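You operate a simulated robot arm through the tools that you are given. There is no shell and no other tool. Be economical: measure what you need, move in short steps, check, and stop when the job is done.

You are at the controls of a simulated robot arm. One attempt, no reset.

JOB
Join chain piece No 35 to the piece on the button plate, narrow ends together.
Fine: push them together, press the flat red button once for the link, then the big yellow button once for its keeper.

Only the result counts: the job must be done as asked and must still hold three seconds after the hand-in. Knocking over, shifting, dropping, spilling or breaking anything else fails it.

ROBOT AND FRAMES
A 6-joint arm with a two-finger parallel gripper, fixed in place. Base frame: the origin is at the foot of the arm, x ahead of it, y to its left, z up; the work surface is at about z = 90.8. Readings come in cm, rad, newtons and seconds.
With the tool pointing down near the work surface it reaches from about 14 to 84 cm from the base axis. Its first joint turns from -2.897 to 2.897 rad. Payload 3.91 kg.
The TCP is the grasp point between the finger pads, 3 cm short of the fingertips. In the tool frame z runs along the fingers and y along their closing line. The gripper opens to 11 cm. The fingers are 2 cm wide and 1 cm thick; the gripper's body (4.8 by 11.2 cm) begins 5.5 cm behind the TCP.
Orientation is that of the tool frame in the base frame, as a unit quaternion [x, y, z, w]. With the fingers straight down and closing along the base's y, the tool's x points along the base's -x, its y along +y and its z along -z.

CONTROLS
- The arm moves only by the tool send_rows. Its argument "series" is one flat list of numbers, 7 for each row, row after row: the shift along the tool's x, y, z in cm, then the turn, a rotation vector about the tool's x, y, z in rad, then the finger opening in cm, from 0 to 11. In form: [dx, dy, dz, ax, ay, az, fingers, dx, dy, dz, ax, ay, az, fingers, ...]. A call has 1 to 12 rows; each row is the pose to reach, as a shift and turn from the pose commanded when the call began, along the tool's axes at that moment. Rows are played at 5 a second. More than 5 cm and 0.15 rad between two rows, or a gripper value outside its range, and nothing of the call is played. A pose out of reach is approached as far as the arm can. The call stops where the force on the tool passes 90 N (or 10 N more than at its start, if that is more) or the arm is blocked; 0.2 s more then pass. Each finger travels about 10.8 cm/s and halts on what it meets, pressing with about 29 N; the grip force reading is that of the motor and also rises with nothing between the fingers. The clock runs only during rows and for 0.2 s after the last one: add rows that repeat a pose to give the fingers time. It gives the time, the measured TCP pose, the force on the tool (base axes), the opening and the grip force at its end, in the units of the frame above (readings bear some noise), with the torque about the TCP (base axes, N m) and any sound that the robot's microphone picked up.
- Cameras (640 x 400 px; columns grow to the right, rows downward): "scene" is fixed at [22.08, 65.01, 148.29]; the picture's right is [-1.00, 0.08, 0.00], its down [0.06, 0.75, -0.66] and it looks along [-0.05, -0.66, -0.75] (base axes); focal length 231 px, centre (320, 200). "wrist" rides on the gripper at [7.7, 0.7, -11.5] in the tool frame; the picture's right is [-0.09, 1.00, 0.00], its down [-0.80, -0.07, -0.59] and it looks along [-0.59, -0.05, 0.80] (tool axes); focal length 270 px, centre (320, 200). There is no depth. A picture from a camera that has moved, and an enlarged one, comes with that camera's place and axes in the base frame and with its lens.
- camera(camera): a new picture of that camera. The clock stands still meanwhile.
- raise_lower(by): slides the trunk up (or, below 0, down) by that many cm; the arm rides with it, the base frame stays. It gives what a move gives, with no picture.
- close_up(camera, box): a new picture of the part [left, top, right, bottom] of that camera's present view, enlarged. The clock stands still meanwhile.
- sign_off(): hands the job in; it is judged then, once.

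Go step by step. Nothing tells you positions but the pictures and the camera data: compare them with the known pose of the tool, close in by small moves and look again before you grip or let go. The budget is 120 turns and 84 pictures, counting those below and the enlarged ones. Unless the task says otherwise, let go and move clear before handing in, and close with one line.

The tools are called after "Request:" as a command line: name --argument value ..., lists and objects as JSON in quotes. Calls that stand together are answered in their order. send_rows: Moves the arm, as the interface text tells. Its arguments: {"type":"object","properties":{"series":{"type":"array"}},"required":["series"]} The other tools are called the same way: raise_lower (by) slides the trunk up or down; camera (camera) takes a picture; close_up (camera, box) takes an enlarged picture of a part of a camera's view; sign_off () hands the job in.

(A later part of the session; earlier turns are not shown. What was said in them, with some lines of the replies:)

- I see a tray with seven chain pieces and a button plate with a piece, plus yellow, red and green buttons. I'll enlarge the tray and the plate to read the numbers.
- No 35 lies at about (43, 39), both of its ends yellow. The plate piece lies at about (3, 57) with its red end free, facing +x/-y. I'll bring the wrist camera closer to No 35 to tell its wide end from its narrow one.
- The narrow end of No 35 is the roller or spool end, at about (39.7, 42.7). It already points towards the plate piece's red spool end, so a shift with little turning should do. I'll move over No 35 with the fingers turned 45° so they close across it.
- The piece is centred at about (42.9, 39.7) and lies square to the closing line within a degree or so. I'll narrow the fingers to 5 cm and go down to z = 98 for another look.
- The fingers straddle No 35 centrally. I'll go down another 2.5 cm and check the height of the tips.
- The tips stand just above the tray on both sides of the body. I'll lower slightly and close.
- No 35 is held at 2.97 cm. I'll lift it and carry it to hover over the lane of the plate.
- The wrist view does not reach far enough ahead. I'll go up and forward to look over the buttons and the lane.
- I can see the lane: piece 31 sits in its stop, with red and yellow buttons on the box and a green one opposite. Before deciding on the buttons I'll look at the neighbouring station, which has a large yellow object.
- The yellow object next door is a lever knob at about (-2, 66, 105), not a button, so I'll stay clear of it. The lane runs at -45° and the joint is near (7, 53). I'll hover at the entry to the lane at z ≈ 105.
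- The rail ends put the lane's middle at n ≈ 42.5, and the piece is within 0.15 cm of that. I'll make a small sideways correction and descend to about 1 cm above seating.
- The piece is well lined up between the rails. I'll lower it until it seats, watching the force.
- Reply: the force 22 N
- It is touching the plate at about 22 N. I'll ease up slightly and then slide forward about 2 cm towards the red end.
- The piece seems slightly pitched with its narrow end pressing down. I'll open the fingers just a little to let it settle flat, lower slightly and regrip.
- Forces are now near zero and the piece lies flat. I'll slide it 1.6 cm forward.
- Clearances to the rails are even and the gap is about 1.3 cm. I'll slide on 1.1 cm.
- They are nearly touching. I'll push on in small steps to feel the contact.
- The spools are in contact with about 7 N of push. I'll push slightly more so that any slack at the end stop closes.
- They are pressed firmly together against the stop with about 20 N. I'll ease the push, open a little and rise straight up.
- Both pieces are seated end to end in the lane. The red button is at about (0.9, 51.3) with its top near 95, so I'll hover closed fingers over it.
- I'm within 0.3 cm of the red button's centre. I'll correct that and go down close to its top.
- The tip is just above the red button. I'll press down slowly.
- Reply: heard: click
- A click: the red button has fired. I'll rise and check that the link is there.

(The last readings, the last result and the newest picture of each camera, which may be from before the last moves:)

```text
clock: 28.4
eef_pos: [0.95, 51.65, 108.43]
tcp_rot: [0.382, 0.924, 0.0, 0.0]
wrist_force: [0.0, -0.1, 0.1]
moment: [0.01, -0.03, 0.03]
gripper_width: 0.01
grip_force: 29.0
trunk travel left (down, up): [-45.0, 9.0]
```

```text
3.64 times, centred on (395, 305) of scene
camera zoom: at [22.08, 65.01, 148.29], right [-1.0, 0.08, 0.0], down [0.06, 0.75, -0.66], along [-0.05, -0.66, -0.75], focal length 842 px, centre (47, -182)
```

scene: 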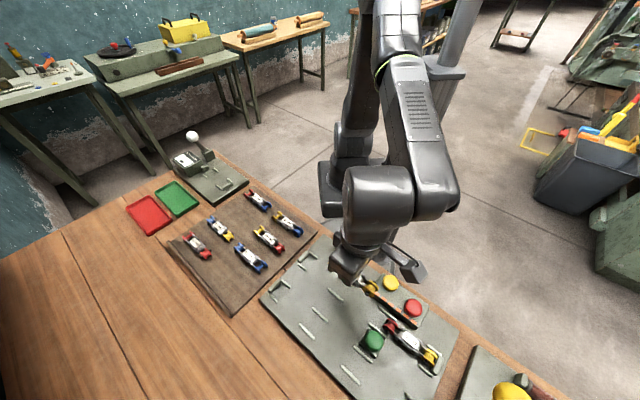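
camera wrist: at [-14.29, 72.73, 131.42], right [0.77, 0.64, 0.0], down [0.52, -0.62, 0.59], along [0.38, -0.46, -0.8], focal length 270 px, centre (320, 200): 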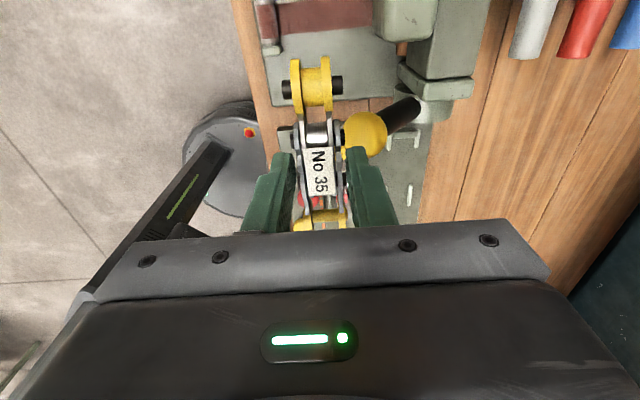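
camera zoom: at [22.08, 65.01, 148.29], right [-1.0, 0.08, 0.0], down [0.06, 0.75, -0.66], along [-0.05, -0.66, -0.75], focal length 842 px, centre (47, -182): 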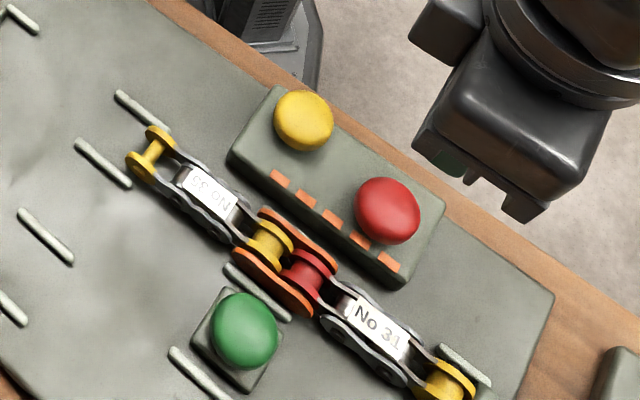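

The orange link plates have appeared across the joint. Next I'll hover over the yellow button at about (4.1, 45.3).

Request:
send_rows --series '[-3.4, -1.1, 0, 0, 0, 0, 0, -6.7, -2.2, 0, 0, 0, 0, 0, -6.7, -2.2, 4, 0, 0, 0, 0, -6.7, -2.2, 4, 0, 0, 0, 0]'

Request:
close_up --camera "wrist" --box '[160, 0, 480, 200]'

Request:
close_up --camera "scene" --box '[340, 250, 450, 360]'

```text
clock: 29.4
eef_pos: [4.17, 45.3, 104.49]
tcp_rot: [0.382, 0.924, 0.0, 0.001]
wrist_force: [0.2, 0.0, 0.3]
moment: [-0.01, 0.01, 0.01]
gripper_width: 0.0
grip_force: 29.4
trunk travel left (down, up): [-45.0, 9.0]
```

```text
2.00 times, centred on (320, 100) of wrist
camera zoom: at [-0.73, 51.29, 115.74], right [0.77, 0.64, 0.0], down [0.52, -0.62, 0.59], along [0.38, -0.46, -0.8], focal length 541 px, centre (320, 400)
```

zoom: 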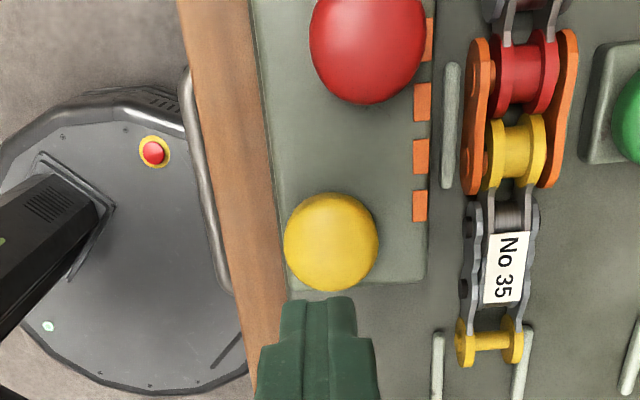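

```text
3.64 times, centred on (395, 305) of scene
camera zoom: at [22.08, 65.01, 148.29], right [-1.0, 0.08, 0.0], down [0.06, 0.75, -0.66], along [-0.05, -0.66, -0.75], focal length 842 px, centre (47, -182)
```

zoom: 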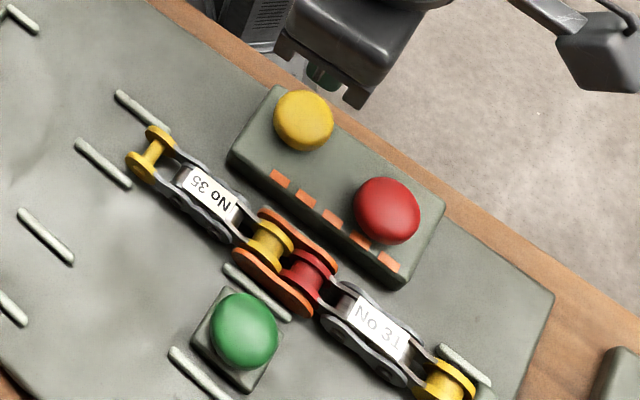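

The yellow centre is about 0.5 cm right of and 0.4 cm ahead of the tool line. I'll correct that and lower to just above it.

Request:
send_rows --series '[0.45, 0.5, 2, 0, 0, 0, 0, 0.45, 0.5, 4, 0, 0, 0, 0, 0.45, 0.5, 4, 0, 0, 0, 0]'

Request:
close_up --camera "wrist" --box '[220, 60, 420, 220]'

Request:
close_up --camera "scene" --box '[370, 250, 440, 320]'

```text
clock: 30.2
eef_pos: [4.19, 45.97, 100.44]
tcp_rot: [0.382, 0.924, 0.0, 0.0]
wrist_force: [0.1, -0.1, 0.1]
moment: [0.04, 0.01, -0.03]
gripper_width: 0.0
grip_force: 28.8
trunk travel left (down, up): [-45.0, 9.0]
```

```text
2.50 times, centred on (320, 140) of wrist
camera zoom: at [-0.72, 51.94, 111.68], right [0.77, 0.64, 0.0], down [0.52, -0.62, 0.59], along [0.38, -0.46, -0.8], focal length 676 px, centre (320, 350)
```

zoom: 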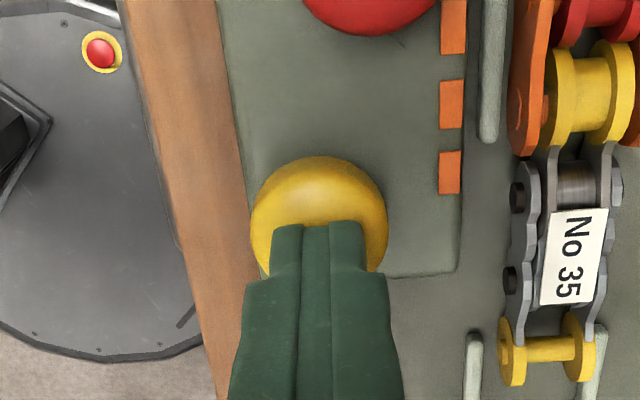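

```text
5.71 times, centred on (405, 285) of scene
camera zoom: at [22.08, 65.01, 148.29], right [-1.0, 0.08, 0.0], down [0.06, 0.75, -0.66], along [-0.05, -0.66, -0.75], focal length 1322 px, centre (-166, -286)
```

zoom: 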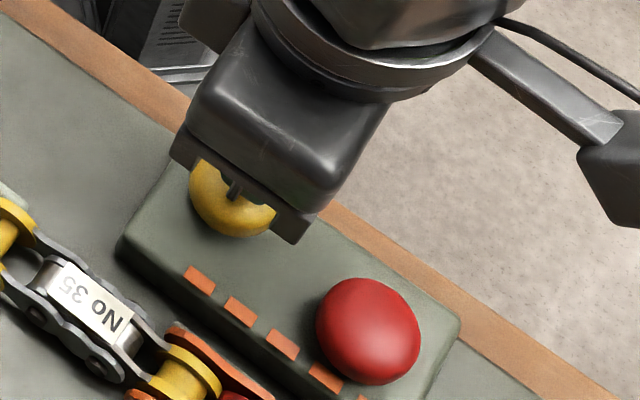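

The tip is centred over yellow. I'll press down slowly and listen for the click.

Request:
send_rows --series '[0, 0, 0.3, 0, 0, 0, 0, 0, 0, 0.6, 0, 0, 0, 0, 0, 0, 0.9, 0, 0, 0, 0, 0, 0, 1.1, 0, 0, 0, 0]'

```text
clock: 31.2
eef_pos: [4.14, 45.94, 99.4]
tcp_rot: [0.383, 0.924, 0.0, 0.0]
wrist_force: [1.1, 0.5, 3.4]
moment: [0.03, -0.08, 0.01]
gripper_width: 0.0
grip_force: 29.4
trunk travel left (down, up): [-45.0, 9.0]
```

Request:
send_rows --series '[0, 0, 0.2, 0, 0, 0, 0, 0, 0, 0.4, 0, 0, 0, 0, 0, 0, 0.6, 0, 0, 0, 0]'

```text
clock: 32.0
eef_pos: [4.31, 45.95, 98.71]
tcp_rot: [0.384, 0.924, 0.0, 0.001]
wrist_force: [-0.4, -0.7, 6.3]
moment: [0.0, 0.02, -0.03]
gripper_width: 0.02
grip_force: 29.0
trunk travel left (down, up): [-45.0, 9.0]
```

Contact is made but there is no click yet. I'll press a bit further.

Request:
send_rows --series '[0, 0, 0.15, 0, 0, 0, 0, 0, 0, 0.3, 0, 0, 0, 0, 0, 0, 0.4, 0, 0, 0, 0]'

```text
clock: 32.8
eef_pos: [4.17, 45.91, 98.34]
tcp_rot: [0.383, 0.924, 0.0, 0.0]
wrist_force: [0.7, 0.3, 8.5]
moment: [-0.01, -0.03, 0.05]
gripper_width: 0.0
grip_force: 28.3
trunk travel left (down, up): [-45.0, 9.0]
heard: click
```

It clicked. I'll rise and check the keeper.

Request:
send_rows --series '[0, 0, -2, 0, 0, 0, 0, 0, 0, -6, 0, 0, 0, 0, 0, 0, -10, 0, 0, 0, 0, 0, 0, -14, 0, 0, 0, 0, 0, 0, -14, 0, 0, 0, 0]'

Request:
close_up --camera "scene" --box '[350, 280, 450, 380]'

Request:
close_up --camera "wrist" --box '[300, 0, 460, 120]'

Request:
camera --camera "scene"

```text
clock: 34.0
eef_pos: [4.1, 45.82, 112.32]
tcp_rot: [0.383, 0.924, 0.0, 0.0]
wrist_force: [-0.5, 1.1, 1.1]
moment: [-0.01, 0.0, -0.05]
gripper_width: 0.03
grip_force: 29.0
trunk travel left (down, up): [-45.0, 9.0]
```

```text
4.00 times, centred on (400, 330) of scene
camera zoom: at [22.08, 65.01, 148.29], right [-1.0, 0.08, 0.0], down [0.06, 0.75, -0.66], along [-0.05, -0.66, -0.75], focal length 926 px, centre (0, -320)
```

zoom: 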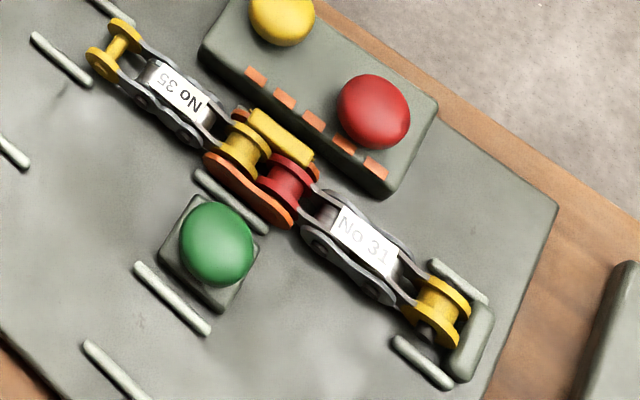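

```text
3.33 times, centred on (380, 60) of wrist
camera zoom: at [-0.73, 51.88, 123.55], right [0.77, 0.64, 0.0], down [0.52, -0.62, 0.6], along [0.38, -0.46, -0.8], focal length 901 px, centre (120, 667)
```

zoom: 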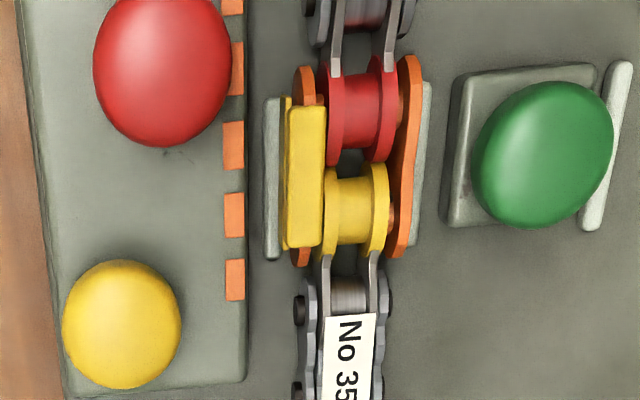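

```text
36 pictures are left
```

scene: 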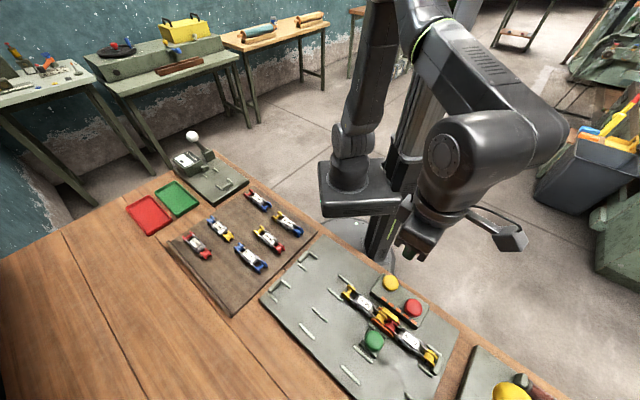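

The yellow keeper sits on the orange link, the two pieces are joined and the gripper is clear. I'm handing in.

Request:
sign_off

```text
The job is handed in.
```

I joined No 35 to No 31 on the button plate, narrow ends together. I pressed red once for the link and yellow once for its keeper, and both parts showed in the last pictures before I handed in.
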